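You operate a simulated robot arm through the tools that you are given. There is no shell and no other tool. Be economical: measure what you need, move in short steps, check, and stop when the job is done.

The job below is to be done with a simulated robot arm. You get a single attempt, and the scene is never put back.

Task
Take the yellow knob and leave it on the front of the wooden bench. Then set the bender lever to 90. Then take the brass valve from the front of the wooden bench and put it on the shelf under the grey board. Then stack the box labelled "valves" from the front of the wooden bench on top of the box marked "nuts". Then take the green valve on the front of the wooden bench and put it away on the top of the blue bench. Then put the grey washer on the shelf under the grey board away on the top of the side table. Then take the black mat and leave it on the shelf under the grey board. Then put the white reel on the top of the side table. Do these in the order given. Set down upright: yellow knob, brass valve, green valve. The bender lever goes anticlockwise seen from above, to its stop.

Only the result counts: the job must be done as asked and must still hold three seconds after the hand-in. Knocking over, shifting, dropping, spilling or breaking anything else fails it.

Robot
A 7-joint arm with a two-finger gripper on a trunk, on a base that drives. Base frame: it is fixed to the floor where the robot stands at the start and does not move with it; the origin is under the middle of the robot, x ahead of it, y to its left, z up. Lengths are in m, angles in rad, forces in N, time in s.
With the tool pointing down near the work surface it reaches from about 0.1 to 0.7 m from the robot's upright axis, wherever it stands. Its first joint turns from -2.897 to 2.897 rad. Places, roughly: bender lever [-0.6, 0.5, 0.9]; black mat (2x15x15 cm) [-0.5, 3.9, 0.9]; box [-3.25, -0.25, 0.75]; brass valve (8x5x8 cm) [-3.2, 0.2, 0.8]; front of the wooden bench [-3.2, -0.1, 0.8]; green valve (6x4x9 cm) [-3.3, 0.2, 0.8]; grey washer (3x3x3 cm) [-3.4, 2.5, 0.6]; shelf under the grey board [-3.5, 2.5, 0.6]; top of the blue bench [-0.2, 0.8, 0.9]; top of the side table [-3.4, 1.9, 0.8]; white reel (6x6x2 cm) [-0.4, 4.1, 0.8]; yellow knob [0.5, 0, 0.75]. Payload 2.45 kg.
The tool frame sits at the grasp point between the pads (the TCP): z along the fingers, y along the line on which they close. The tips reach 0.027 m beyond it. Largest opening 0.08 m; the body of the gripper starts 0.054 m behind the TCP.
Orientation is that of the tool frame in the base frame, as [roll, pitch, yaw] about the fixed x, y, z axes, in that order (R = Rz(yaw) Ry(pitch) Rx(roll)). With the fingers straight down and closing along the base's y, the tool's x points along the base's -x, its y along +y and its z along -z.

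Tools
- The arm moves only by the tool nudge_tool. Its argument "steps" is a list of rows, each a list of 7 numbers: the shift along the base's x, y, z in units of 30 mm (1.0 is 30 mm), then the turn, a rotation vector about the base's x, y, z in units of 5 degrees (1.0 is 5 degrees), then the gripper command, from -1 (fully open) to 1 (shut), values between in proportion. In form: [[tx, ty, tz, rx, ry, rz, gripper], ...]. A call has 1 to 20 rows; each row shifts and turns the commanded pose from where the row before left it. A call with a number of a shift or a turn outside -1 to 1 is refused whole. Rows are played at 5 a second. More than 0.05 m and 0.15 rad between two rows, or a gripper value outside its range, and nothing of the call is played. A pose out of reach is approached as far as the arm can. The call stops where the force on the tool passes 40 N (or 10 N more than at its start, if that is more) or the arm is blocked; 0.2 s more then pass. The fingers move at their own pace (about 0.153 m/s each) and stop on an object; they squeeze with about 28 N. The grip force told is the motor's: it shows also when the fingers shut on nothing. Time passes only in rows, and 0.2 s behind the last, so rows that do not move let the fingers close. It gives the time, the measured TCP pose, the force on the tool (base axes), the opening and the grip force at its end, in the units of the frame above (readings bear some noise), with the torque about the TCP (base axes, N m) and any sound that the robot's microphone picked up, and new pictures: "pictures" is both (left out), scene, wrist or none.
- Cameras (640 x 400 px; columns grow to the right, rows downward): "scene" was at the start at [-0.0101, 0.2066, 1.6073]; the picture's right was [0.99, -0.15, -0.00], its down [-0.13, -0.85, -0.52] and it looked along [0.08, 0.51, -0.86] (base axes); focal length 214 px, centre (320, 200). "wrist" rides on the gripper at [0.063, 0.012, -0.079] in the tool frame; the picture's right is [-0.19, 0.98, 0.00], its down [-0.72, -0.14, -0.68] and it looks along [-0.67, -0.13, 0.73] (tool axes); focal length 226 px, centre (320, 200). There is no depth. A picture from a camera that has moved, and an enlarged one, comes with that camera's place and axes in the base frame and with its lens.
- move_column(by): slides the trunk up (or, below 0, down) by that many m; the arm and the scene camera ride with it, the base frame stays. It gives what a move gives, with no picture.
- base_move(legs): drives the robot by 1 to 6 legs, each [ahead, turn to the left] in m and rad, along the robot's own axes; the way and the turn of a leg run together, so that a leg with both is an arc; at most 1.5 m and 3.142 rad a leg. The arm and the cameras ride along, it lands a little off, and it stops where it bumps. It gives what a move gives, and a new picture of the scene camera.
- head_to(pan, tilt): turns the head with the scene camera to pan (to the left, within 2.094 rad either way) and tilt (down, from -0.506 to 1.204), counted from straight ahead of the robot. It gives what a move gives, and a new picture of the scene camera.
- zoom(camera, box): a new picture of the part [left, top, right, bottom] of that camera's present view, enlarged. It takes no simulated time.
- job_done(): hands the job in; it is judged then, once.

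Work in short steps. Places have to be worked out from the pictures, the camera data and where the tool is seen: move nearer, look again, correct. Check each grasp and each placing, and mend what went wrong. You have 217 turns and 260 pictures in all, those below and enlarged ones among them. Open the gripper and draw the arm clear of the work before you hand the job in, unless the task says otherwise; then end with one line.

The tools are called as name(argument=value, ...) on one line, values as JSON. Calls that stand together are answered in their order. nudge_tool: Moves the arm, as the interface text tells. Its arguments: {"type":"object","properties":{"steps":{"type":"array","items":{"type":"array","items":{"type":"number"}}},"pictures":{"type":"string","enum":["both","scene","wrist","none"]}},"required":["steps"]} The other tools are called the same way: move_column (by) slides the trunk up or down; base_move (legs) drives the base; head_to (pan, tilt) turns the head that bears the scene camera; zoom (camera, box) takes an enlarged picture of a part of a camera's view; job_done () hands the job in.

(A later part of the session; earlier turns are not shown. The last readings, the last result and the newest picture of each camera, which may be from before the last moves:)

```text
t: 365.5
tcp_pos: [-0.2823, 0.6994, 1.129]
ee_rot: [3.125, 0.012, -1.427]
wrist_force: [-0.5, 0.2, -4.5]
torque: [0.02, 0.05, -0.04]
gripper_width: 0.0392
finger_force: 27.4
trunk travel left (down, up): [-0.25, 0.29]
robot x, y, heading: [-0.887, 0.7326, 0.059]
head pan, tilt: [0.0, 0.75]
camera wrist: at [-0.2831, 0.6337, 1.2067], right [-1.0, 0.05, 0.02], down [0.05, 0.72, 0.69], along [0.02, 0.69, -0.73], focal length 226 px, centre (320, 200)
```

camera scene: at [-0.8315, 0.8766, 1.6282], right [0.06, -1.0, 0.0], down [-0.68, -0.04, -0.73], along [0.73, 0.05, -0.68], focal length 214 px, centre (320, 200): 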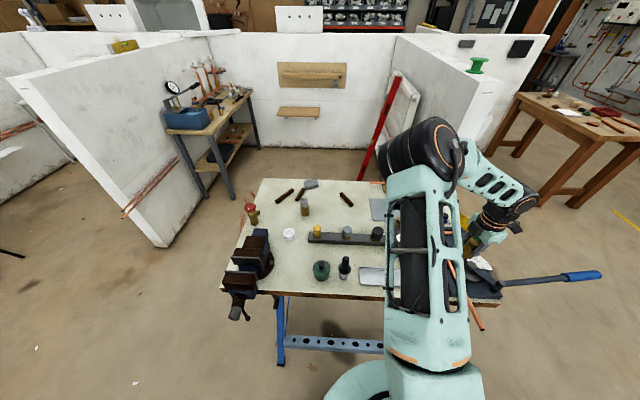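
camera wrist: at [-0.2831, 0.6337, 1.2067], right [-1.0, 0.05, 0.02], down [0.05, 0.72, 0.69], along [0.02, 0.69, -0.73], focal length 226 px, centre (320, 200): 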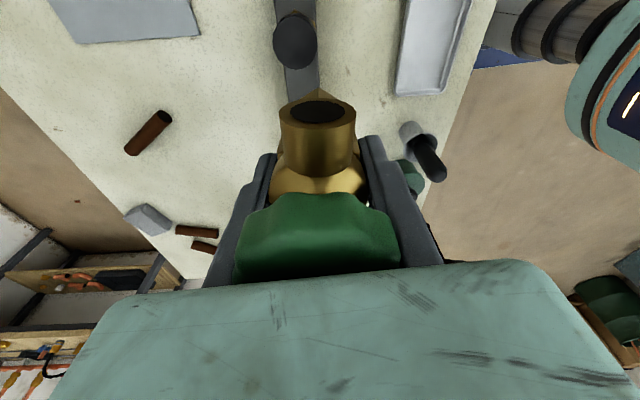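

Bar and brown tubes are located. Move to (-0.15, 0.85), still high, and check reach.

nudge_tool(steps=[[0.73, 0.84, 0, 0, 0, 0, 1], [0.73, 0.84, 0, 0, 0, 0, 1], [0.73, 0.84, 0, 0, 0, 0, 1], [0.73, 0.84, 0, 0, 0, 0, 1], [0.73, 0.84, 0, 0, 0, 0, 1], [0.73, 0.84, 0, 0, 0, 0, 1], [0, 0, -0.7, 0, 0, 0, 1], [0, 0, -0.7, 0, 0, 0, 1]], pictures="wrist")

head_to(pan=0.1, tilt=0.75)

```text
t: 367.3
tcp_pos: [-0.1492, 0.85, 1.0832]
ee_rot: [3.124, 0.012, -1.426]
wrist_force: [-0.7, -1.0, -4.3]
torque: [0.04, 0.01, -0.03]
gripper_width: 0.0391
finger_force: 27.9
trunk travel left (down, up): [-0.25, 0.29]
robot x, y, heading: [-0.889, 0.7355, 0.072]
head pan, tilt: [0.0, 0.75]
camera wrist: at [-0.1491, 0.7846, 1.1628], right [-1.0, 0.05, 0.02], down [0.05, 0.72, 0.69], along [0.02, 0.69, -0.73], focal length 226 px, centre (320, 200)
```

wrist: 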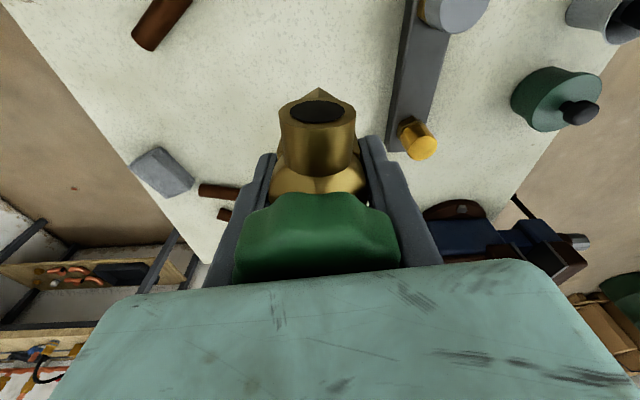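

```text
t: 368.0
tcp_pos: [-0.1487, 0.85, 1.086]
ee_rot: [3.123, 0.012, -1.426]
wrist_force: [0.1, 0.9, -4.7]
torque: [0.01, 0.0, 0.01]
gripper_width: 0.0393
finger_force: 28.0
trunk travel left (down, up): [-0.25, 0.29]
robot x, y, heading: [-0.8877, 0.7348, 0.061]
head pan, tilt: [0.099, 0.75]
camera scene: at [-0.833, 0.8852, 1.6282], right [0.16, -0.99, 0.0], down [-0.67, -0.11, -0.73], along [0.72, 0.12, -0.68], focal length 214 px, centre (320, 200)
```

scene: 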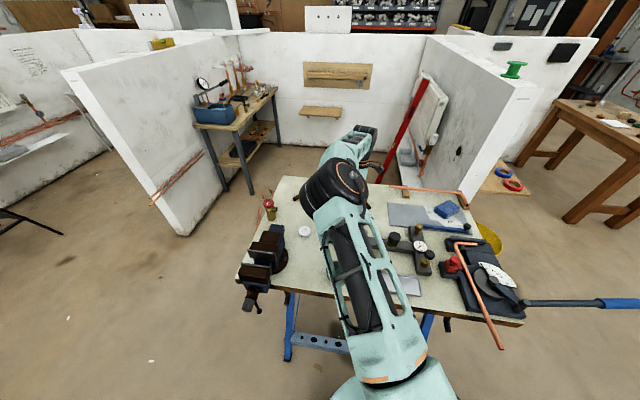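

Reach is fine. Lower.

nudge_tool(steps=[[0, 0, -0.9, 0, 0, 0, 1], [0, 0, -0.9, 0, 0, 0, 1], [0, 0, -0.9, 0, 0, 0, 1], [0, 0, -0.8, 0, 0, 0, 1], [0, 0, -0.5, 0, 0, 0, 1], [0, 0, -0.3, 0, 0, 0, 1]], pictures="wrist")

```text
t: 369.4
tcp_pos: [-0.1523, 0.8507, 0.9541]
ee_rot: [3.124, 0.011, -1.422]
wrist_force: [0.4, -0.5, -4.6]
torque: [0.03, 0.03, -0.01]
gripper_width: 0.0391
finger_force: 28.1
trunk travel left (down, up): [-0.25, 0.29]
robot x, y, heading: [-0.8847, 0.735, 0.066]
head pan, tilt: [0.099, 0.75]
camera wrist: at [-0.1519, 0.7856, 1.0331], right [-1.0, 0.05, 0.02], down [0.05, 0.72, 0.69], along [0.02, 0.69, -0.73], focal length 226 px, centre (320, 200)
```

wrist: 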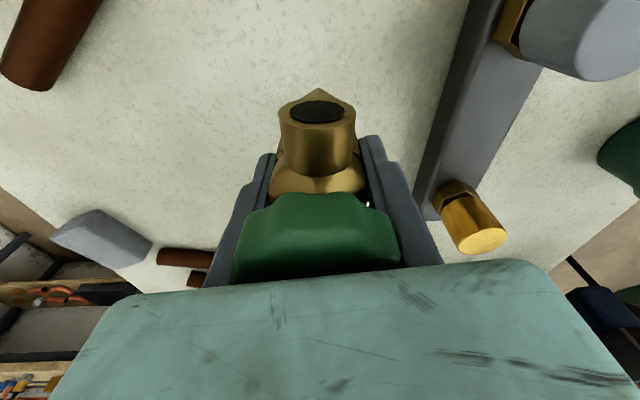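

nudge_tool(steps=[[0, 0, -0.3, 0, 0, 0, 1], [0, 0, -0.3, 0, 0, 0, 1], [0, 0, -0.2, 0, 0, 0, 1], [0, 0, -0.15, 0, 0, 0, 1], [0, 0, -0.15, 0, 0, 0, 1], [0, 0, -0.15, 0, 0, 0, 1], [0, 0, -0.15, 0, 0, 0, 1], [0, 0, -0.15, 0, 0, 0, 1]], pictures="none")

```text
t: 371.2
tcp_pos: [-0.1525, 0.8502, 0.9122]
ee_rot: [3.131, 0.013, -1.424]
wrist_force: [-4.4, -2.1, 37.0]
torque: [-0.08, -0.42, -0.22]
gripper_width: 0.039
finger_force: 27.9
trunk travel left (down, up): [-0.25, 0.29]
robot x, y, heading: [-0.8853, 0.7323, 0.064]
head pan, tilt: [0.099, 0.75]
```

Contact at the bench top. Relieve, open, and lift straight up.

nudge_tool(steps=[[0, 0, 0.12, 0, 0, 0, 1], [0, 0, 0, 0, 0, 0, -1], [0, 0, 0, 0, 0, 0, -1], [0, 0, 0, 0, 0, 0, -1], [0, 0, 0.4, 0, 0, 0, -1], [0, 0, 0.7, 0, 0, 0, -1], [0, 0, 0.9, 0, 0, 0, -1], [0, 0, 0.9, 0, 0, 0, -1], [0, 0, 0.9, 0, 0, 0, -1], [0, 0, 0.9, 0, 0, 0, -1]], pictures="wrist")

```text
t: 373.4
tcp_pos: [-0.1533, 0.8523, 1.0535]
ee_rot: [3.126, 0.011, -1.426]
wrist_force: [-0.5, -0.3, 0.0]
torque: [0.0, 0.01, 0.03]
gripper_width: 0.0801
finger_force: 0.0
trunk travel left (down, up): [-0.25, 0.29]
robot x, y, heading: [-0.8841, 0.7371, 0.064]
head pan, tilt: [0.099, 0.75]
camera wrist: at [-0.1541, 0.786, 1.1322], right [-1.0, 0.05, 0.02], down [0.05, 0.72, 0.69], along [0.02, 0.69, -0.73], focal length 226 px, centre (320, 200)
```

wrist: 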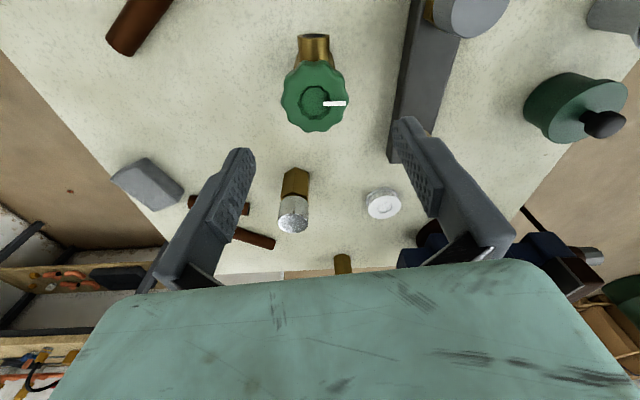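

Green valve stands upright. Retract and drive to the grey-board shelf for the washer.

nudge_tool(steps=[[0, 0, 0.9, 0, 0, 0, -1], [-0.9, -0.4, 0.5, 0, 0, 0, -1], [-0.9, -0.4, 0, 0, 0, 0, -1], [-0.9, -0.4, 0, 0, 0, 0, -1], [-0.9, -0.6, 0, 0, 0, 0, -1], [-0.9, -0.6, 0, 0, 0, 0, -1], [-0.9, -0.8, 0, 0, 0, 0, -1], [-0.9, -0.8, 0, 0, 0, 0, -1], [-0.9, -0.8, 0, 0, 0, 0, -1], [-0.9, -0.8, 0, 0, 0, 0, -1], [-0.5, -0.8, 0, 0, 0, 0, -1]], pictures="none")

base_move(legs=[[-0.5, 0], [0, 2.07], [1.0, 0], [1.0, 0], [0, 1.01], [0.33, 0]])

```text
t: 375.8
tcp_pos: [-0.411, 0.6567, 1.0942]
ee_rot: [3.126, 0.014, -1.423]
wrist_force: [0.3, -0.3, -0.1]
torque: [0.01, 0.01, -0.03]
gripper_width: 0.0798
finger_force: 0.0
trunk travel left (down, up): [-0.25, 0.29]
robot x, y, heading: [-0.8848, 0.7295, 0.06]
head pan, tilt: [0.099, 0.75]
```

```text
t: 397.5
tcp_pos: [-3.0772, 2.6349, 1.0943]
ee_rot: [3.124, 0.013, 1.557]
wrist_force: [-0.1, -0.2, -0.3]
torque: [0.03, -0.04, 0.02]
gripper_width: 0.0799
finger_force: 0.0
trunk travel left (down, up): [-0.25, 0.29]
robot x, y, heading: [-2.6239, 2.4825, 3.048]
head pan, tilt: [0.099, 0.75]
camera scene: at [-2.6978, 2.3414, 1.6282], right [0.0, 1.0, 0.0], down [0.68, 0.0, -0.73], along [-0.73, 0.0, -0.68], focal length 214 px, centre (320, 200)
```

scene: 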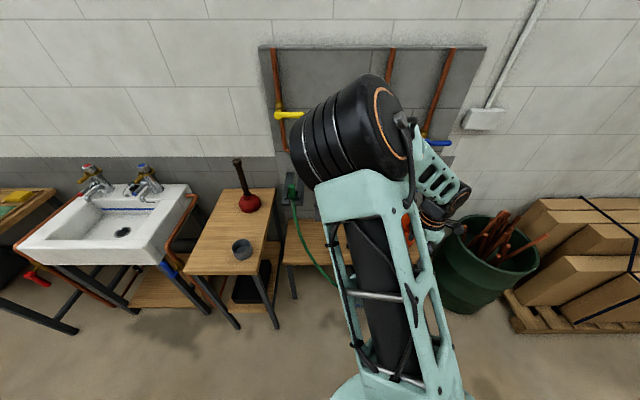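

Move closer and bring the wrist over the washer with yaw 0.

base_move(legs=[[0.17, 0.08]])

nudge_tool(steps=[[0, 0, 0, 0, 0, -1, -1], [0, 0, 0, 0, 0, -1, -1], [0, 0, 0, 0, 0, -1, -1], [0, 0, 0, 0, 0, -1, -1], [0, 0, 0, 0, 0, -1, -1], [0, 0, 0, 0, 0, -1, -1], [0, 0, 0, 0, 0, -1, -1], [0, 0, 0, 0, 0, -1, -1], [0, 0, 0, 0, 0, -1, -1], [0, -0.6, 0, 0, 0, -1, -1], [0, -0.6, 0, 0, 0, -1, -1], [0, -0.6, -0.5, 0, 0, -1, -1], [0, -0.6, -0.9, 0, 0, -1, -1], [0, -0.6, -0.9, 0, 0, -1, -1], [0, 0, -0.9, 0, 0, -1, -1], [0, 0, -0.9, 0, 0, -1, -1], [0, 0, -0.9, 0, 0, -1, -1], [0, 0, -0.9, 0, 0, -1, -1]], pictures="wrist")

```text
t: 399.0
tcp_pos: [-3.2556, 2.6075, 1.0946]
ee_rot: [3.124, 0.012, 1.636]
wrist_force: [0.0, -0.4, 0.1]
torque: [0.0, -0.04, 0.01]
gripper_width: 0.0798
finger_force: 0.1
trunk travel left (down, up): [-0.25, 0.29]
robot x, y, heading: [-2.7888, 2.4934, 3.125]
head pan, tilt: [0.099, 0.75]
camera scene: at [-2.8545, 2.3453, 1.6282], right [-0.08, 1.0, 0.0], down [0.68, 0.06, -0.73], along [-0.73, -0.06, -0.68], focal length 214 px, centre (320, 200)
```

scene: 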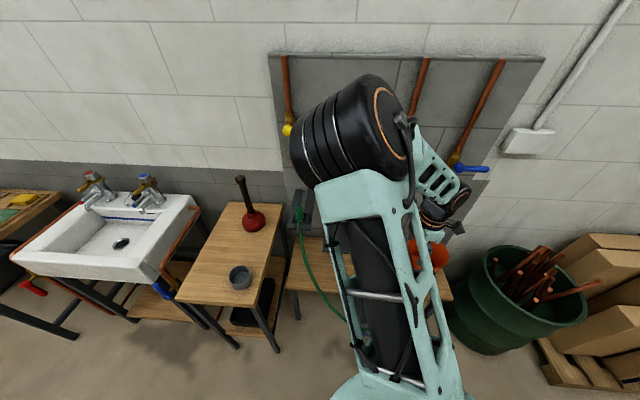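

```text
t: 402.8
tcp_pos: [-3.2555, 2.5177, 0.9145]
ee_rot: [3.128, 0.01, 0.063]
wrist_force: [-0.7, -0.6, -0.3]
torque: [-0.01, -0.01, 0.02]
gripper_width: 0.0801
finger_force: 0.0
trunk travel left (down, up): [-0.25, 0.29]
robot x, y, heading: [-2.7858, 2.4914, 3.126]
head pan, tilt: [0.099, 0.75]
camera wrist: at [-3.1897, 2.5109, 0.9938], right [-0.13, -0.99, 0.02], down [-0.72, 0.11, 0.69], along [-0.68, 0.08, -0.73], focal length 226 px, centre (320, 200)
```

wrist: 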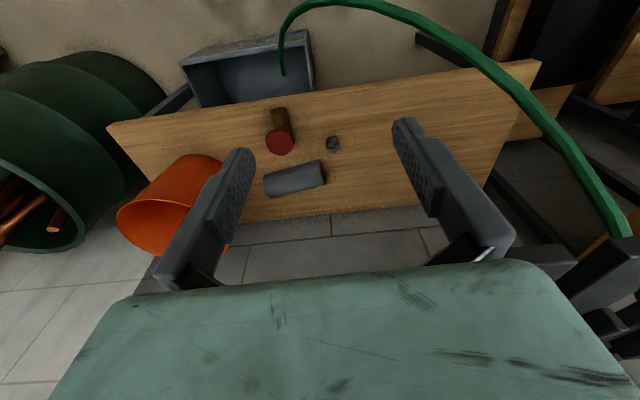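

Washer at about (-3.44, 2.51). Move above it and lower, narrowing the fingers.

nudge_tool(steps=[[-0.9, -0.04, -0.5, 0, 0, 0, -0.5], [-0.9, -0.04, -0.5, 0, 0, 0, -0.5], [-0.9, -0.04, -0.5, 0, 0, 0, -0.5], [-0.9, -0.04, -0.8, 0, 0, 0, -0.5], [-0.9, -0.04, -0.8, 0, 0, 0, -0.5], [-0.9, -0.04, -0.9, 0, 0, 0, -0.5], [-0.8, -0.04, -0.9, 0, 0, 0, -0.5], [0, 0, -0.9, 0, 0, 0, -0.5], [0, 0, -0.9, 0, 0, 0, -0.5]], pictures="wrist")

```text
t: 404.8
tcp_pos: [-3.4438, 2.5094, 0.7157]
ee_rot: [3.125, 0.01, 0.065]
wrist_force: [-0.6, 0.8, 0.5]
torque: [-0.02, 0.01, 0.02]
gripper_width: 0.0602
finger_force: 0.0
trunk travel left (down, up): [-0.25, 0.29]
robot x, y, heading: [-2.7858, 2.4942, 3.123]
head pan, tilt: [0.099, 0.75]
camera wrist: at [-3.3779, 2.5029, 0.7946], right [-0.13, -0.99, 0.02], down [-0.72, 0.11, 0.69], along [-0.68, 0.08, -0.73], focal length 226 px, centre (320, 200)
```

wrist: 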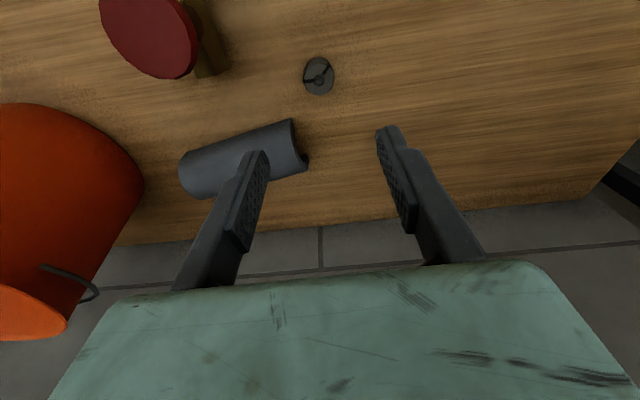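

Washer is right under the tool. Descend to z≈0.566 and close.

nudge_tool(steps=[[0.16, -0.04, -0.8, 0, 0, 0, -0.5], [0, 0, -0.8, 0, 0, 0, -0.5], [0, 0, -0.8, 0, 0, 0, -0.5], [0, 0, -0.8, 0, 0, 0, -0.5], [0, 0, -0.7, 0, 0, 0, -0.5], [0, 0, -0.5, 0, 0, 0, -0.5], [0, 0, -0.35, 0, 0, 0, -0.5], [0, 0, -0.25, 0, 0, 0, -0.5]], pictures="wrist")

```text
t: 406.3
tcp_pos: [-3.4287, 2.5263, 0.5809]
ee_rot: [3.138, 0.011, 0.053]
wrist_force: [-0.7, -0.7, 15.6]
torque: [0.47, -0.07, -0.18]
gripper_width: 0.0532
finger_force: 0.0
trunk travel left (down, up): [-0.25, 0.29]
robot x, y, heading: [-2.7868, 2.4915, 3.112]
head pan, tilt: [0.099, 0.75]
stopped in row 7: the force on the tool passed its limit at 69 N (the readings are from after the stop); the commanded pose is now the measured one
camera wrist: at [-3.3633, 2.5167, 0.6594], right [-0.14, -0.99, 0.01], down [-0.72, 0.11, 0.69], along [-0.68, 0.09, -0.73], focal length 226 px, centre (320, 200)
```

wrist: 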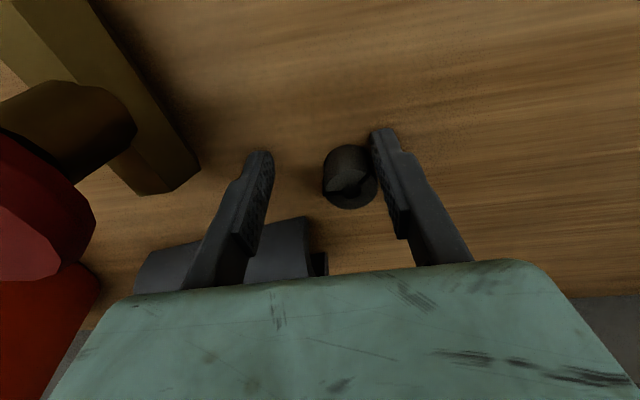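

Unexpected contact again and a sideways shift. Inspect closely.

zoom(camera="wrist", box=[120, 60, 440, 260])

```text
2.00 times, centred on (280, 160) of wrist
camera zoom: at [-3.3633, 2.5167, 0.6594], right [-0.14, -0.99, 0.01], down [-0.72, 0.11, 0.69], along [-0.68, 0.09, -0.73], focal length 452 px, centre (400, 280)
```

zoom: 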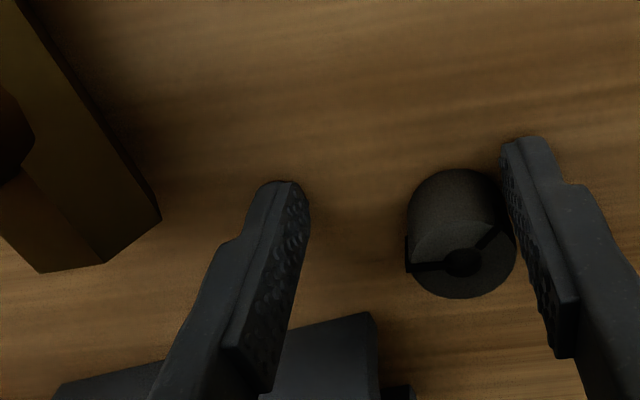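

The fingertips evidently touched the shelf itself (it is at ≈0.552). Raise 5 mm, centre on the washer and close.

nudge_tool(steps=[[0, 0, 0.17, 0, 0, 0, -0.5], [0, -0.45, 0, 0, 0, 0, -0.5], [0, 0, 0, 0, 0, 0, 1], [0, 0, 0, 0, 0, 0, 1], [0, 0, 0, 0, 0, 0, 1]], pictures="wrist")

```text
t: 407.5
tcp_pos: [-3.4238, 2.5278, 0.5797]
ee_rot: [3.132, -0.003, 0.036]
wrist_force: [0.0, -0.6, 0.6]
torque: [0.02, 0.06, -0.04]
gripper_width: 0.0
finger_force: 28.1
trunk travel left (down, up): [-0.25, 0.29]
robot x, y, heading: [-2.787, 2.4965, 3.113]
head pan, tilt: [0.099, 0.75]
camera wrist: at [-3.3594, 2.5166, 0.6596], right [-0.16, -0.99, 0.01], down [-0.73, 0.12, 0.68], along [-0.67, 0.1, -0.74], focal length 226 px, centre (320, 200)
```

wrist: 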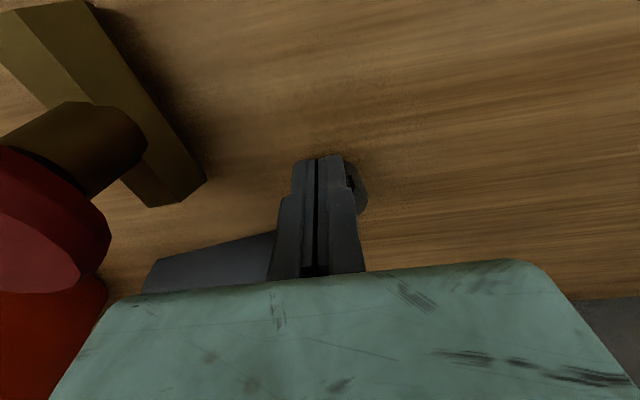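

The arm isn't following small moves, so some link probably touches a wall fitting. Look with the head camera.

head_to(pan=-0.3, tilt=0.6)

head_to(pan=0.5, tilt=0.7)

```text
t: 408.4
tcp_pos: [-3.4243, 2.5268, 0.58]
ee_rot: [3.131, -0.004, 0.036]
wrist_force: [0.6, 0.1, -0.4]
torque: [0.02, 0.01, 0.03]
gripper_width: 0.0
finger_force: 28.0
trunk travel left (down, up): [-0.25, 0.29]
robot x, y, heading: [-2.7855, 2.491, 3.117]
head pan, tilt: [-0.3, 0.6]
camera scene: at [-2.8507, 2.3955, 1.6422], right [0.32, 0.95, -0.01], down [0.53, -0.19, -0.82], along [-0.78, 0.26, -0.57], focal length 214 px, centre (320, 200)
```

scene: 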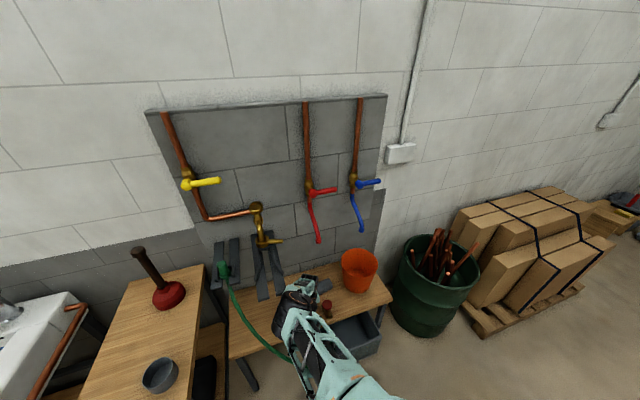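

```text
t: 409.5
tcp_pos: [-3.424, 2.5264, 0.5806]
ee_rot: [3.131, -0.004, 0.034]
wrist_force: [-0.2, 0.2, -0.3]
torque: [-0.02, -0.01, 0.03]
gripper_width: 0.0
finger_force: 28.0
trunk travel left (down, up): [-0.25, 0.29]
robot x, y, heading: [-2.7911, 2.4961, 3.115]
head pan, tilt: [0.499, 0.7]
camera scene: at [-2.8423, 2.3287, 1.6342], right [-0.46, 0.89, -0.01], down [0.57, 0.29, -0.77], along [-0.68, -0.35, -0.64], focal length 214 px, centre (320, 200)
```

scene: 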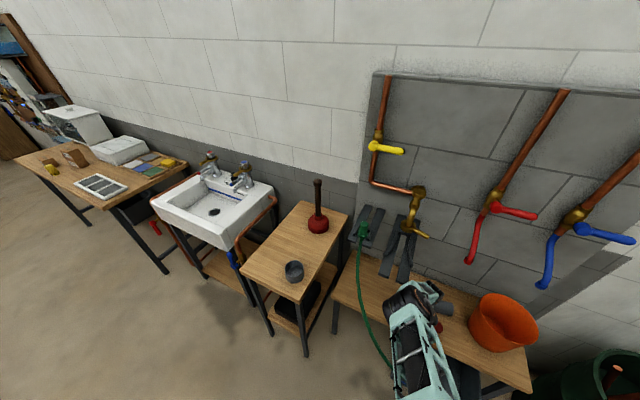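

head_to(pan=0.0, tilt=1.15)

```text
t: 410.4
tcp_pos: [-3.4233, 2.5258, 0.5804]
ee_rot: [3.131, -0.004, 0.033]
wrist_force: [0.0, -0.7, 0.4]
torque: [-0.03, -0.04, 0.01]
gripper_width: 0.0003
finger_force: 28.4
trunk travel left (down, up): [-0.25, 0.29]
robot x, y, heading: [-2.7848, 2.499, 3.116]
head pan, tilt: [0.0, 1.15]
camera scene: at [-2.8263, 2.3688, 1.6008], right [0.02, 1.0, -0.01], down [0.91, -0.03, -0.41], along [-0.41, 0.0, -0.91], focal length 214 px, centre (320, 200)
```

scene: 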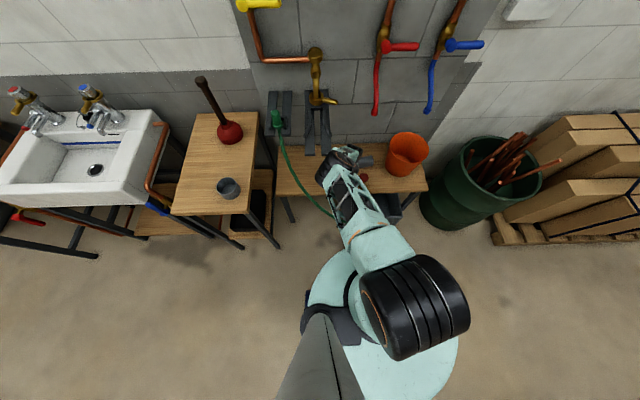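

zoom(camera="scene", box=[260, 90, 484, 230])

```text
2.86 times, centred on (372, 160) of scene
camera zoom: at [-2.8263, 2.3688, 1.6008], right [0.02, 1.0, -0.01], down [0.91, -0.03, -0.41], along [-0.41, 0.0, -0.91], focal length 613 px, centre (171, 314)
```

zoom: 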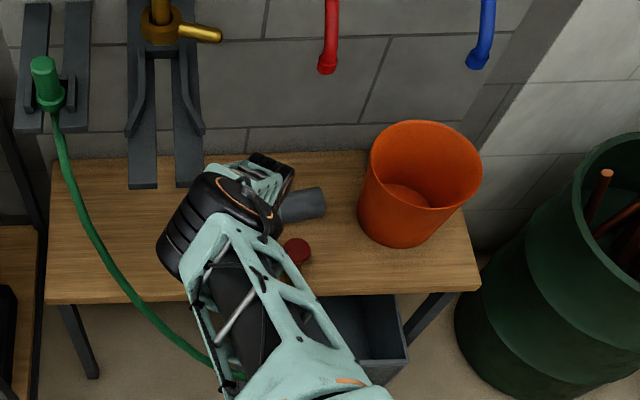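

The elbow has sagged low over the shelf, probably touching something. I lift straight back up along the way I came and see whether it follows.

nudge_tool(steps=[[0, 0, 0.7, 0, 0, 0, 0], [0, 0, 0.7, 0, 0, 0, 0], [0, 0, 0.7, 0, 0, 0, 0], [0, 0, 0.7, 0, 0, 0, 0]], pictures="wrist")

zoom(camera="scene", box=[240, 80, 480, 230])

```text
t: 411.4
tcp_pos: [-3.4356, 2.5048, 0.6699]
ee_rot: [3.129, 0.007, 0.056]
wrist_force: [0.9, -0.1, 0.4]
torque: [0.03, 0.03, 0.01]
gripper_width: 0.04
finger_force: 0.1
trunk travel left (down, up): [-0.25, 0.29]
robot x, y, heading: [-2.7836, 2.4936, 3.121]
head pan, tilt: [0.0, 1.15]
camera wrist: at [-3.3683, 2.4975, 0.7478], right [-0.14, -0.99, 0.01], down [-0.72, 0.11, 0.69], along [-0.68, 0.08, -0.73], focal length 226 px, centre (320, 200)
```

wrist: 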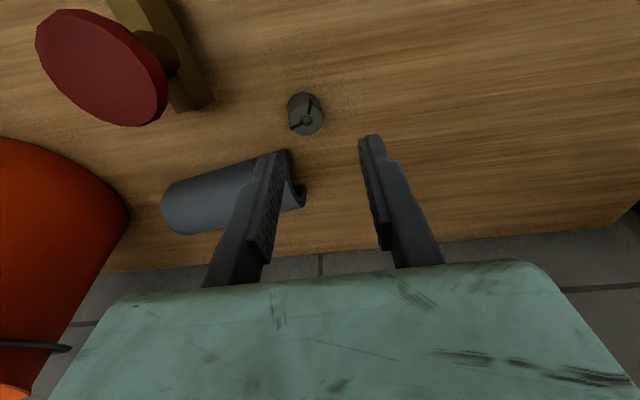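

```text
2.67 times, centred on (360, 155) of scene
camera zoom: at [-2.8294, 2.3575, 1.5999], right [0.02, 1.0, 0.0], down [0.91, -0.02, -0.41], along [-0.41, 0.01, -0.91], focal length 572 px, centre (213, 320)
```

zoom: 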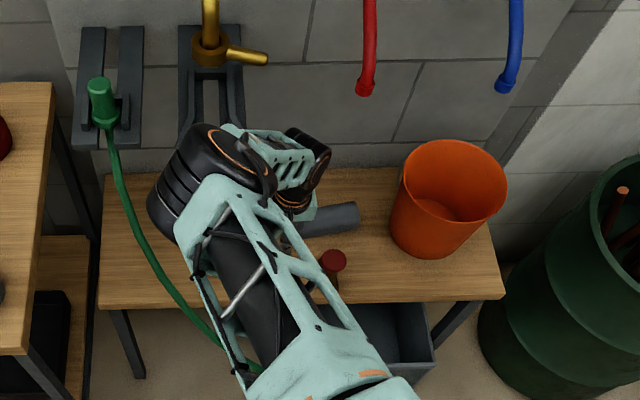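

Lifting freed it, so the elbow was fouling near the wall fittings. The previous valve placing worked with the robot ~0.2 m further -y; I retract and shift the base there.

nudge_tool(steps=[[0, 0, 1, 0, 0, 0, -1], [0, 0, 1, 0, 0, 0, -1], [0, 0, 1, 0, 0, 0, -1], [0, 0, 1, 0, 0, 0, -1], [0.3, 0, 1, 0, 0, 0, -1], [0.5, 0, 1, 0, 0, 0, -1], [0.8, 0.3, 1, 0, 0, 0, -1], [0.9, 0.3, 1, 0, 0, 0, -1], [0.9, 0.3, 1, 0, 0, 0, -1], [0.9, 0.3, 1, 0, 0, 0, -1], [0.9, 0.3, 1, 0, 0, 0, -1], [0.9, 0.3, 0.9, 0, 0, 0, -1]], pictures="none")

base_move(legs=[[-0.22, 0], [0, 0.65], [0.3, 0], [0, -0.65]])

nudge_tool(steps=[[-0.2, 0.8, 0, 0, 0, 0, -1], [-0.2, 0.8, 0, 0, 0, 0, -1], [-0.2, 0.8, 0, 0, 0, 0, -1]], pictures="scene")

```text
t: 414.0
tcp_pos: [-3.2491, 2.5635, 1.0238]
ee_rot: [3.136, 0.004, 0.053]
wrist_force: [0.6, -0.7, -0.5]
torque: [0.01, -0.01, -0.01]
gripper_width: 0.0798
finger_force: 0.0
trunk travel left (down, up): [-0.25, 0.29]
robot x, y, heading: [-2.7851, 2.4958, 3.115]
head pan, tilt: [0.0, 1.15]
```

```text
t: 421.0
tcp_pos: [-3.2745, 2.3853, 1.0221]
ee_rot: [3.137, 0.003, 0.049]
wrist_force: [0.3, -0.7, 0.3]
torque: [-0.03, -0.01, -0.01]
gripper_width: 0.0801
finger_force: 0.1
trunk travel left (down, up): [-0.25, 0.29]
robot x, y, heading: [-2.8115, 2.3132, 3.108]
head pan, tilt: [0.0, 1.15]
camera scene: at [-2.8569, 2.1737, 1.5994], right [0.03, 1.0, 0.0], down [0.91, -0.03, -0.41], along [-0.41, 0.01, -0.91], focal length 214 px, centre (320, 200)
```

scene: 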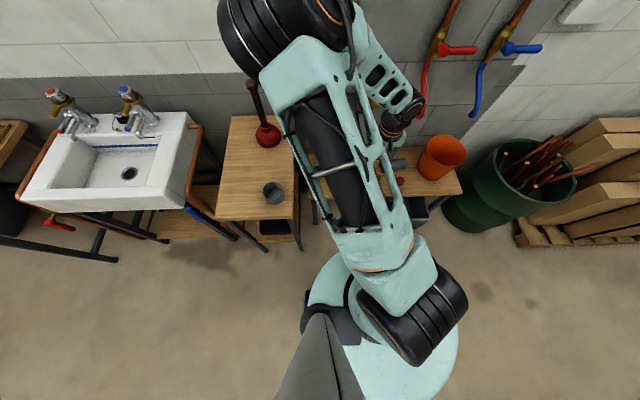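

```text
t: 421.8
tcp_pos: [-3.2919, 2.4571, 1.0233]
ee_rot: [3.135, 0.004, 0.047]
wrist_force: [1.2, -0.1, 0.4]
torque: [-0.01, 0.02, 0.08]
gripper_width: 0.08
finger_force: 0.0
trunk travel left (down, up): [-0.25, 0.29]
robot x, y, heading: [-2.813, 2.3085, 3.108]
head pan, tilt: [0.0, 1.15]
camera scene: at [-2.8568, 2.1738, 1.5994], right [0.03, 1.0, 0.0], down [0.91, -0.03, -0.41], along [-0.41, 0.01, -0.91], focal length 214 px, centre (320, 200)
```

scene: 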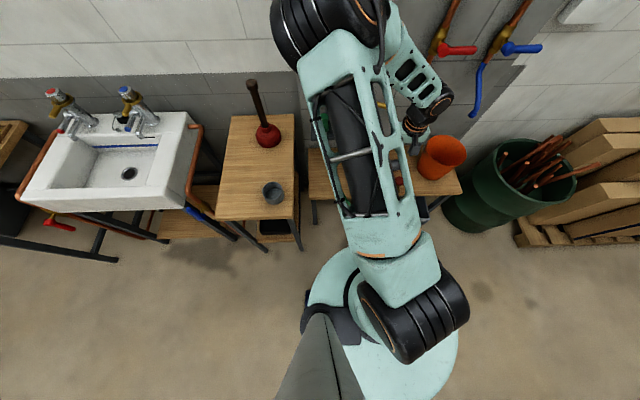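

Elbow is up again here. Approach the washer (≈(-3.439, 2.514)) from this stance.

nudge_tool(steps=[[-0.9, 0.35, 0, 0, 0, 0, -0.4], [-0.9, 0.35, -0.3, 0, 0, 0, -0.4], [-0.9, 0.35, -0.9, 0, 0, 0, -0.4], [-0.9, 0.35, -0.9, 0, 0, 0, -0.4], [-0.8, 0.35, -0.9, 0, 0, 0, -0.4], [-0.5, 0.1, -0.9, 0, 0, 0, -0.4], [0, 0, -0.9, 0, 0, 0, -0.4], [0, 0, -0.9, 0, 0, 0, -0.4], [0, 0, -0.9, 0, 0, 0, -0.4], [0, 0, -0.9, 0, 0, 0, -0.4], [0, 0, -0.9, 0, 0, 0, -0.4], [0, 0, -0.9, 0, 0, 0, -0.4]])

```text
t: 424.4
tcp_pos: [-3.4394, 2.5124, 0.7421]
ee_rot: [3.135, 0.004, 0.049]
wrist_force: [-0.2, -0.1, -0.4]
torque: [0.02, 0.01, -0.01]
gripper_width: 0.0558
finger_force: 0.0
trunk travel left (down, up): [-0.25, 0.29]
robot x, y, heading: [-2.8164, 2.3145, 3.115]
head pan, tilt: [0.0, 1.15]
camera scene: at [-2.857, 2.1738, 1.5994], right [0.03, 1.0, 0.0], down [0.91, -0.03, -0.41], along [-0.41, 0.01, -0.91], focal length 214 px, centre (320, 200)
camera wrist: at [-3.3741, 2.5032, 0.8213], right [-0.15, -0.99, 0.01], down [-0.72, 0.11, 0.68], along [-0.68, 0.1, -0.73], focal length 226 px, centre (320, 200)
```

scene: 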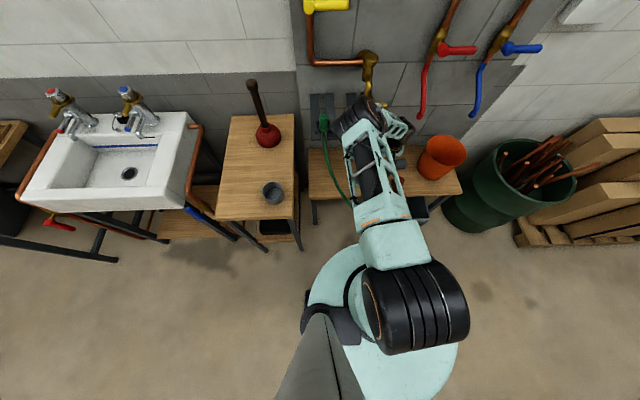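
wrist: 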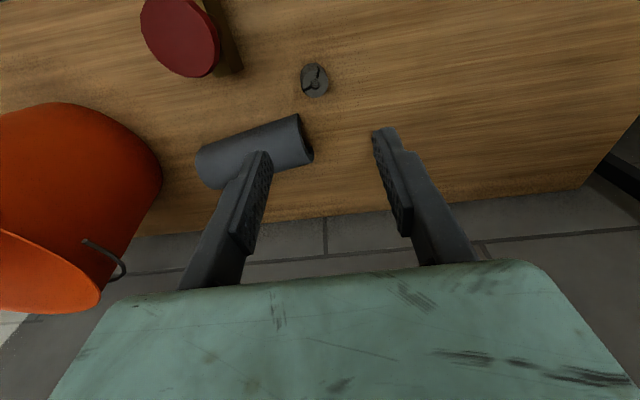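

The elbow lies far forward near the brass tap because the hand is low relative to the shoulder. I raise the hand and lower the trunk 0.25 m instead, keeping the elbow up and back.

nudge_tool(steps=[[0, 0, 1, 0, 0, 0, -0.4], [0, 0, 1, 0, 0, 0, -0.4], [0, 0, 1, 0, 0, 0, -0.4], [0, 0, 1, 0, 0, 0, -0.4], [0, 0, 1, 0, 0, 0, -0.4], [0, 0, 1, 0, 0, 0, -0.4], [0, 0, 1, 0, 0, 0, -0.4]], pictures="none")

move_column(by=-0.24)

nudge_tool(steps=[[0, 0, 0, 0, 0, 0, -0.4]])

```text
t: 426.0
tcp_pos: [-3.4387, 2.5109, 0.952]
ee_rot: [3.136, 0.005, 0.046]
wrist_force: [-0.8, 1.4, 0.5]
torque: [0.02, 0.0, -0.02]
gripper_width: 0.0562
finger_force: 0.0
trunk travel left (down, up): [-0.25, 0.29]
robot x, y, heading: [-2.811, 2.3136, 3.109]
head pan, tilt: [0.0, 1.15]
```

```text
t: 428.5
tcp_pos: [-3.4382, 2.5191, 0.7273]
ee_rot: [-3.14, 0.027, 0.041]
wrist_force: [-0.2, 0.1, 0.4]
torque: [0.02, -0.01, 0.02]
gripper_width: 0.0561
finger_force: 0.0
trunk travel left (down, up): [-0.01, 0.53]
robot x, y, heading: [-2.8135, 2.3141, 3.114]
head pan, tilt: [0.0, 1.15]
```

```text
t: 428.9
tcp_pos: [-3.4388, 2.5203, 0.7271]
ee_rot: [-3.139, 0.028, 0.043]
wrist_force: [0.6, 0.3, -0.3]
torque: [0.01, -0.02, 0.04]
gripper_width: 0.056
finger_force: 0.0
trunk travel left (down, up): [-0.01, 0.53]
robot x, y, heading: [-2.8096, 2.3123, 3.11]
head pan, tilt: [0.0, 1.15]
camera scene: at [-2.8497, 2.1766, 1.3605], right [0.03, 1.0, 0.0], down [0.91, -0.03, -0.41], along [-0.41, 0.01, -0.91], focal length 214 px, centre (320, 200)
camera wrist: at [-3.3717, 2.5092, 0.8045], right [-0.15, -0.99, 0.0], down [-0.7, 0.11, 0.7], along [-0.69, 0.1, -0.71], focal length 226 px, centre (320, 200)
```

scene: 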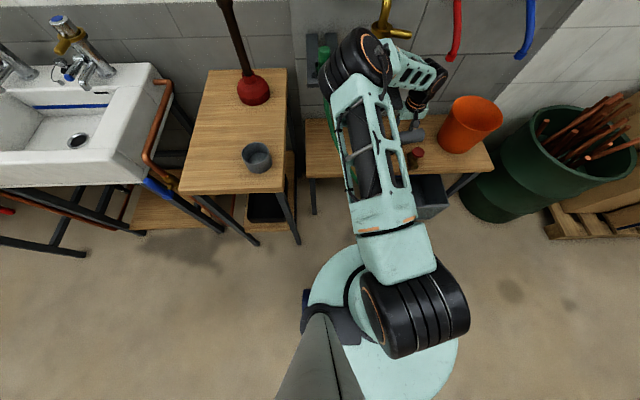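
wrist: 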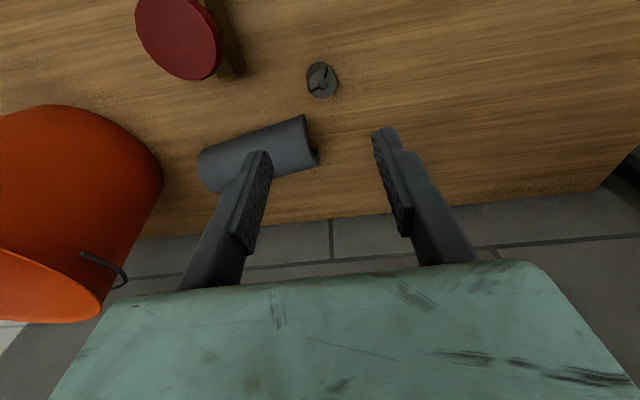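

The elbow still fouls. I undo the trunk move, retract, stand further back and approach with the tool tilted toward the wall, so the arm is straighter and stays clear of the fittings.

move_column(by=0.24)

nudge_tool(steps=[[0.5, 0, 0.5, 0, 0, 0, -0.4], [0.9, 0, 0.3, 0, 0, 0, -0.4], [0.9, 0, 0.3, 0, 0, 0, -0.4], [0.9, 0, 0, 0, 0, 0, -0.4], [0.9, 0, 0, 0, 0, 0, -0.4], [0.9, 0, 0, 0, 0, 0, -0.4], [0.9, 0, 0, 0, 0, 0, -0.4]], pictures="none")

base_move(legs=[[-0.15, 0]])

```text
t: 431.4
tcp_pos: [-3.4384, 2.5112, 0.9513]
ee_rot: [3.136, 0.003, 0.047]
wrist_force: [-0.7, 1.0, 0.3]
torque: [-0.01, 0.03, 0.0]
gripper_width: 0.0562
finger_force: 0.0
trunk travel left (down, up): [-0.25, 0.29]
robot x, y, heading: [-2.8112, 2.3136, 3.11]
head pan, tilt: [0.0, 1.15]
```

```text
t: 433.0
tcp_pos: [-3.2617, 2.5128, 0.9862]
ee_rot: [3.136, 0.005, 0.048]
wrist_force: [-0.5, -0.3, 0.0]
torque: [0.01, 0.04, 0.0]
gripper_width: 0.0558
finger_force: 0.0
trunk travel left (down, up): [-0.25, 0.29]
robot x, y, heading: [-2.8089, 2.3139, 3.111]
head pan, tilt: [0.0, 1.15]
```

```text
t: 434.4
tcp_pos: [-3.1096, 2.5085, 0.9878]
ee_rot: [3.136, 0.005, 0.046]
wrist_force: [0.3, -0.1, -0.4]
torque: [-0.01, 0.04, 0.04]
gripper_width: 0.0558
finger_force: 0.1
trunk travel left (down, up): [-0.25, 0.29]
robot x, y, heading: [-2.6614, 2.3051, 3.109]
head pan, tilt: [0.0, 1.15]
camera scene: at [-2.7052, 2.1688, 1.5994], right [0.03, 1.0, 0.0], down [0.91, -0.03, -0.41], along [-0.41, 0.01, -0.91], focal length 214 px, centre (320, 200)
```

scene: 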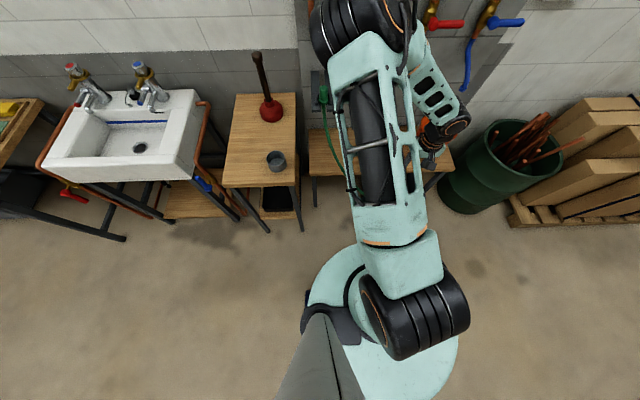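

Tilt 35° toward the wall and advance to a view point in front of the washer.

nudge_tool(steps=[[-0.5, 0, -0.6, 0, 1, 0, -0.4], [-0.5, 0, -0.6, 0, 1, 0, -0.4], [-0.5, 0, -0.6, 0, 1, 0, -0.4], [-0.6, 0, -0.6, 0, 1, 0, -0.4], [-0.6, 0, -0.7, 0, 1, 0, -0.4], [-0.6, 0, -0.7, 0, 1, 0, -0.4], [-0.7, 0, -0.8, 0, 1, 0, -0.4], [-0.7, 0, -0.8, 0, 0, 0, -0.4]])

```text
t: 436.1
tcp_pos: [-3.249, 2.5086, 0.8238]
ee_rot: [-3.115, 0.615, 0.055]
wrist_force: [0.2, 1.0, 0.2]
torque: [0.01, -0.01, 0.02]
gripper_width: 0.0561
finger_force: 0.0
trunk travel left (down, up): [-0.25, 0.29]
robot x, y, heading: [-2.6571, 2.3111, 3.108]
head pan, tilt: [0.0, 1.15]
camera scene: at [-2.7057, 2.1689, 1.5994], right [0.03, 1.0, 0.0], down [0.91, -0.03, -0.41], along [-0.41, 0.01, -0.91], focal length 214 px, centre (320, 200)
camera wrist: at [-3.1499, 2.4992, 0.8514], right [-0.12, -0.99, 0.09], down [-0.2, 0.11, 0.97], along [-0.97, 0.1, -0.21], focal length 226 px, centre (320, 200)
```

scene: 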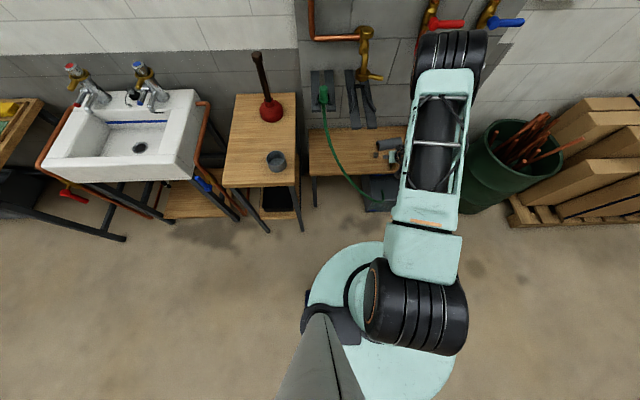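
wrist: 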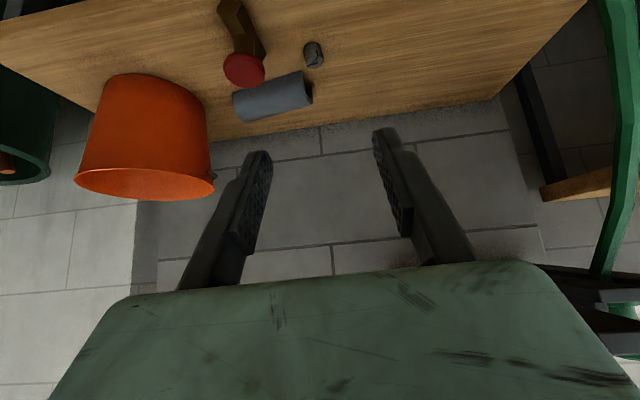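

Now the elbow is high and well back. Washer at (-3.434, 2.517). Advance along the tilted tool axis.

nudge_tool(steps=[[-0.79, 0.05, -0.94, 0, 0, 0, -0.4], [-0.79, 0.05, -0.94, 0, 0, 0, -0.4], [-0.79, 0.05, -0.94, 0, 0, 0, -0.4], [-0.79, 0.05, -0.94, 0, 0, 0, -0.4], [-0.79, 0.05, -0.94, 0, 0, 0, -0.4], [-0.4, 0, -0.6, 0, 0, 0, -0.4], [-0.4, 0, -0.6, 0, 0, 0, -0.4]])

```text
t: 437.8
tcp_pos: [-3.393, 2.5169, 0.6453]
ee_rot: [-3.114, 0.615, 0.053]
wrist_force: [-0.3, 0.5, 0.1]
torque: [-0.01, -0.04, 0.02]
gripper_width: 0.0559
finger_force: 0.1
trunk travel left (down, up): [-0.25, 0.29]
robot x, y, heading: [-2.6601, 2.3081, 3.116]
head pan, tilt: [0.0, 1.15]
camera scene: at [-2.7054, 2.1688, 1.5994], right [0.03, 1.0, 0.0], down [0.91, -0.03, -0.41], along [-0.41, 0.01, -0.91], focal length 214 px, centre (320, 200)
camera wrist: at [-3.2936, 2.5083, 0.673], right [-0.12, -0.99, 0.09], down [-0.2, 0.11, 0.97], along [-0.97, 0.1, -0.21], focal length 226 px, centre (320, 200)
```

scene: 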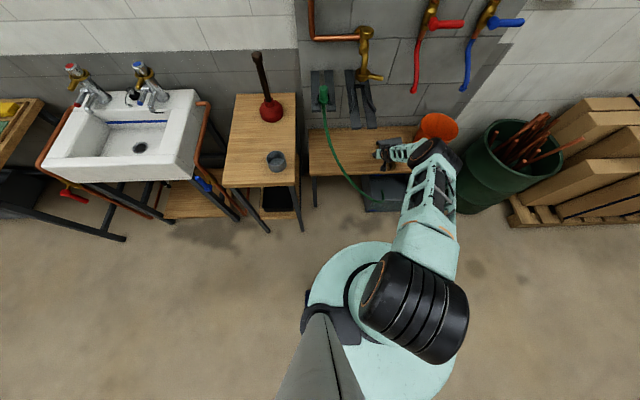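
wrist: 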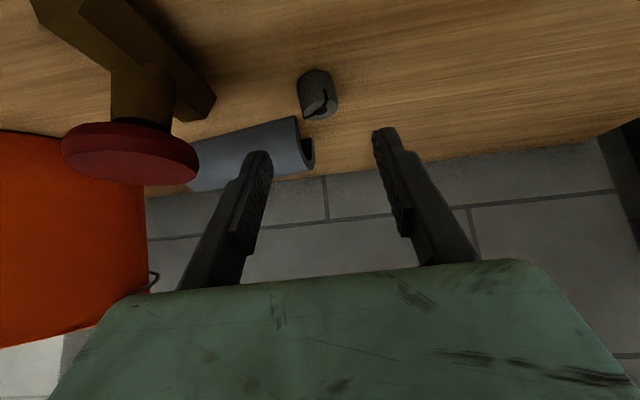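

Aligned. Final approach in small steps.

nudge_tool(steps=[[-0.35, 0, -0.5, 0, 0, 0, -0.4], [-0.35, 0, -0.5, 0, 0, 0, -0.4], [-0.35, 0, -0.45, 0, 0, 0, -0.4], [-0.3, 0, -0.35, 0, 0, 0, -0.4], [-0.1, 0, -0.2, 0, 0, 0, -0.4]], pictures="wrist")

```text
t: 438.9
tcp_pos: [-3.4164, 2.5196, 0.6101]
ee_rot: [-3.113, 0.613, 0.058]
wrist_force: [0.7, -0.9, -0.4]
torque: [0.01, 0.0, 0.01]
gripper_width: 0.056
finger_force: 0.1
out of reach, approached as far as the arm can: row 3, 4
trunk travel left (down, up): [-0.25, 0.29]
robot x, y, heading: [-2.6605, 2.3088, 3.113]
head pan, tilt: [0.0, 1.15]
camera wrist: at [-3.3172, 2.5092, 0.6375], right [-0.12, -0.99, 0.09], down [-0.2, 0.11, 0.97], along [-0.97, 0.1, -0.21], focal length 226 px, centre (320, 200)
```

wrist: 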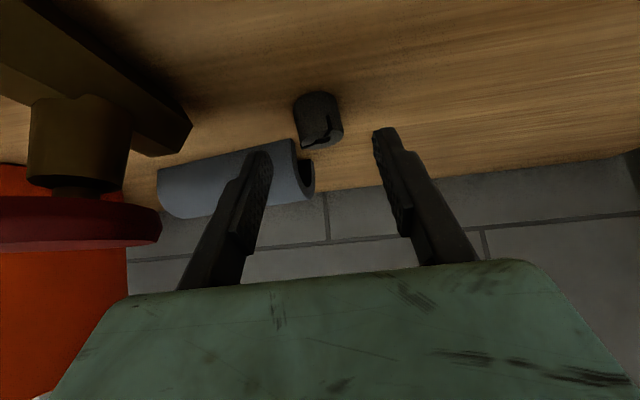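

Slightly out of reach. Raise the tool 5 cm and lower the trunk 8 cm to gain reach.

nudge_tool(steps=[[0, 0, 0.9, 0, 0, 0, -0.4], [0, -0.1, 0.9, 0, 0, 0, -0.4]], pictures="none")

move_column(by=-0.07)

nudge_tool(steps=[[0, 0, 0, 0, 0, 0, -0.4]])

```text
t: 439.6
tcp_pos: [-3.4189, 2.5138, 0.6633]
ee_rot: [-3.116, 0.615, 0.054]
wrist_force: [0.5, 0.3, -0.2]
torque: [0.01, 0.03, -0.02]
gripper_width: 0.0562
finger_force: 0.1
trunk travel left (down, up): [-0.25, 0.29]
robot x, y, heading: [-2.6605, 2.31, 3.111]
head pan, tilt: [0.0, 1.15]
```

```text
t: 440.6
tcp_pos: [-3.4179, 2.515, 0.5945]
ee_rot: [-3.115, 0.613, 0.057]
wrist_force: [0.4, 0.0, 0.2]
torque: [-0.01, -0.01, 0.05]
gripper_width: 0.0558
finger_force: 0.1
trunk travel left (down, up): [-0.18, 0.36]
robot x, y, heading: [-2.6595, 2.3099, 3.112]
head pan, tilt: [0.0, 1.15]
```

```text
t: 441.0
tcp_pos: [-3.4183, 2.5142, 0.5948]
ee_rot: [-3.116, 0.616, 0.056]
wrist_force: [-0.3, 0.7, -0.2]
torque: [0.0, -0.01, 0.01]
gripper_width: 0.0559
finger_force: 0.1
trunk travel left (down, up): [-0.18, 0.36]
robot x, y, heading: [-2.6601, 2.3092, 3.114]
head pan, tilt: [0.0, 1.15]
camera scene: at [-2.7055, 2.1688, 1.5295], right [0.03, 1.0, 0.0], down [0.91, -0.03, -0.41], along [-0.41, 0.01, -0.91], focal length 214 px, centre (320, 200)
camera wrist: at [-3.3197, 2.5048, 0.6218], right [-0.12, -0.99, 0.09], down [-0.2, 0.11, 0.97], along [-0.97, 0.1, -0.21], focal length 226 px, centre (320, 200)
```

scene: 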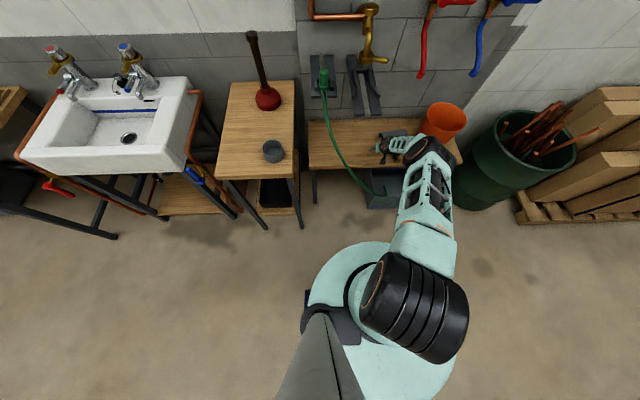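
wrist: 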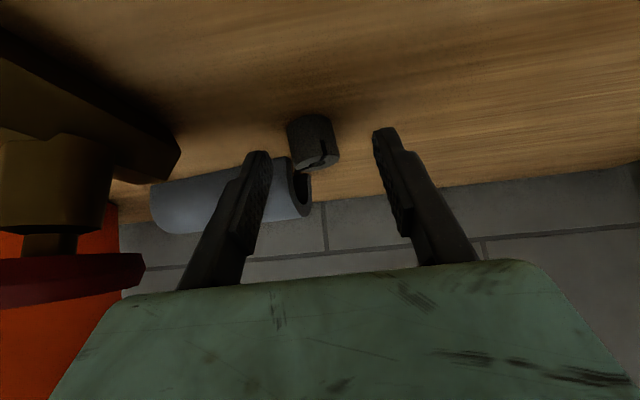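

nudge_tool(steps=[[-0.3, 0.05, -0.18, 0, 0, 0, -0.4], [-0.35, 0.05, -0.15, 0, 0, 0, -0.4], [0, 0, 0, 0, 0, 0, 1], [0, 0, 0, 0, 0, 0, 1], [0, 0, 0, 0, 0, 0, 1]], pictures="wrist")

```text
t: 442.2
tcp_pos: [-3.4399, 2.5168, 0.584]
ee_rot: [-3.114, 0.614, 0.054]
wrist_force: [-0.4, 1.1, -0.1]
torque: [-0.01, -0.01, 0.0]
gripper_width: 0.0253
finger_force: 28.1
trunk travel left (down, up): [-0.18, 0.36]
robot x, y, heading: [-2.6632, 2.3052, 3.109]
head pan, tilt: [0.0, 1.15]
camera wrist: at [-3.3399, 2.5072, 0.6112], right [-0.12, -0.99, 0.09], down [-0.2, 0.11, 0.97], along [-0.97, 0.1, -0.21], focal length 226 px, centre (320, 200)
```

wrist: 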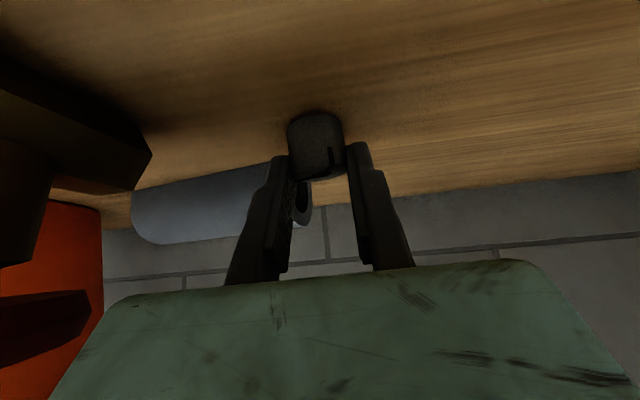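

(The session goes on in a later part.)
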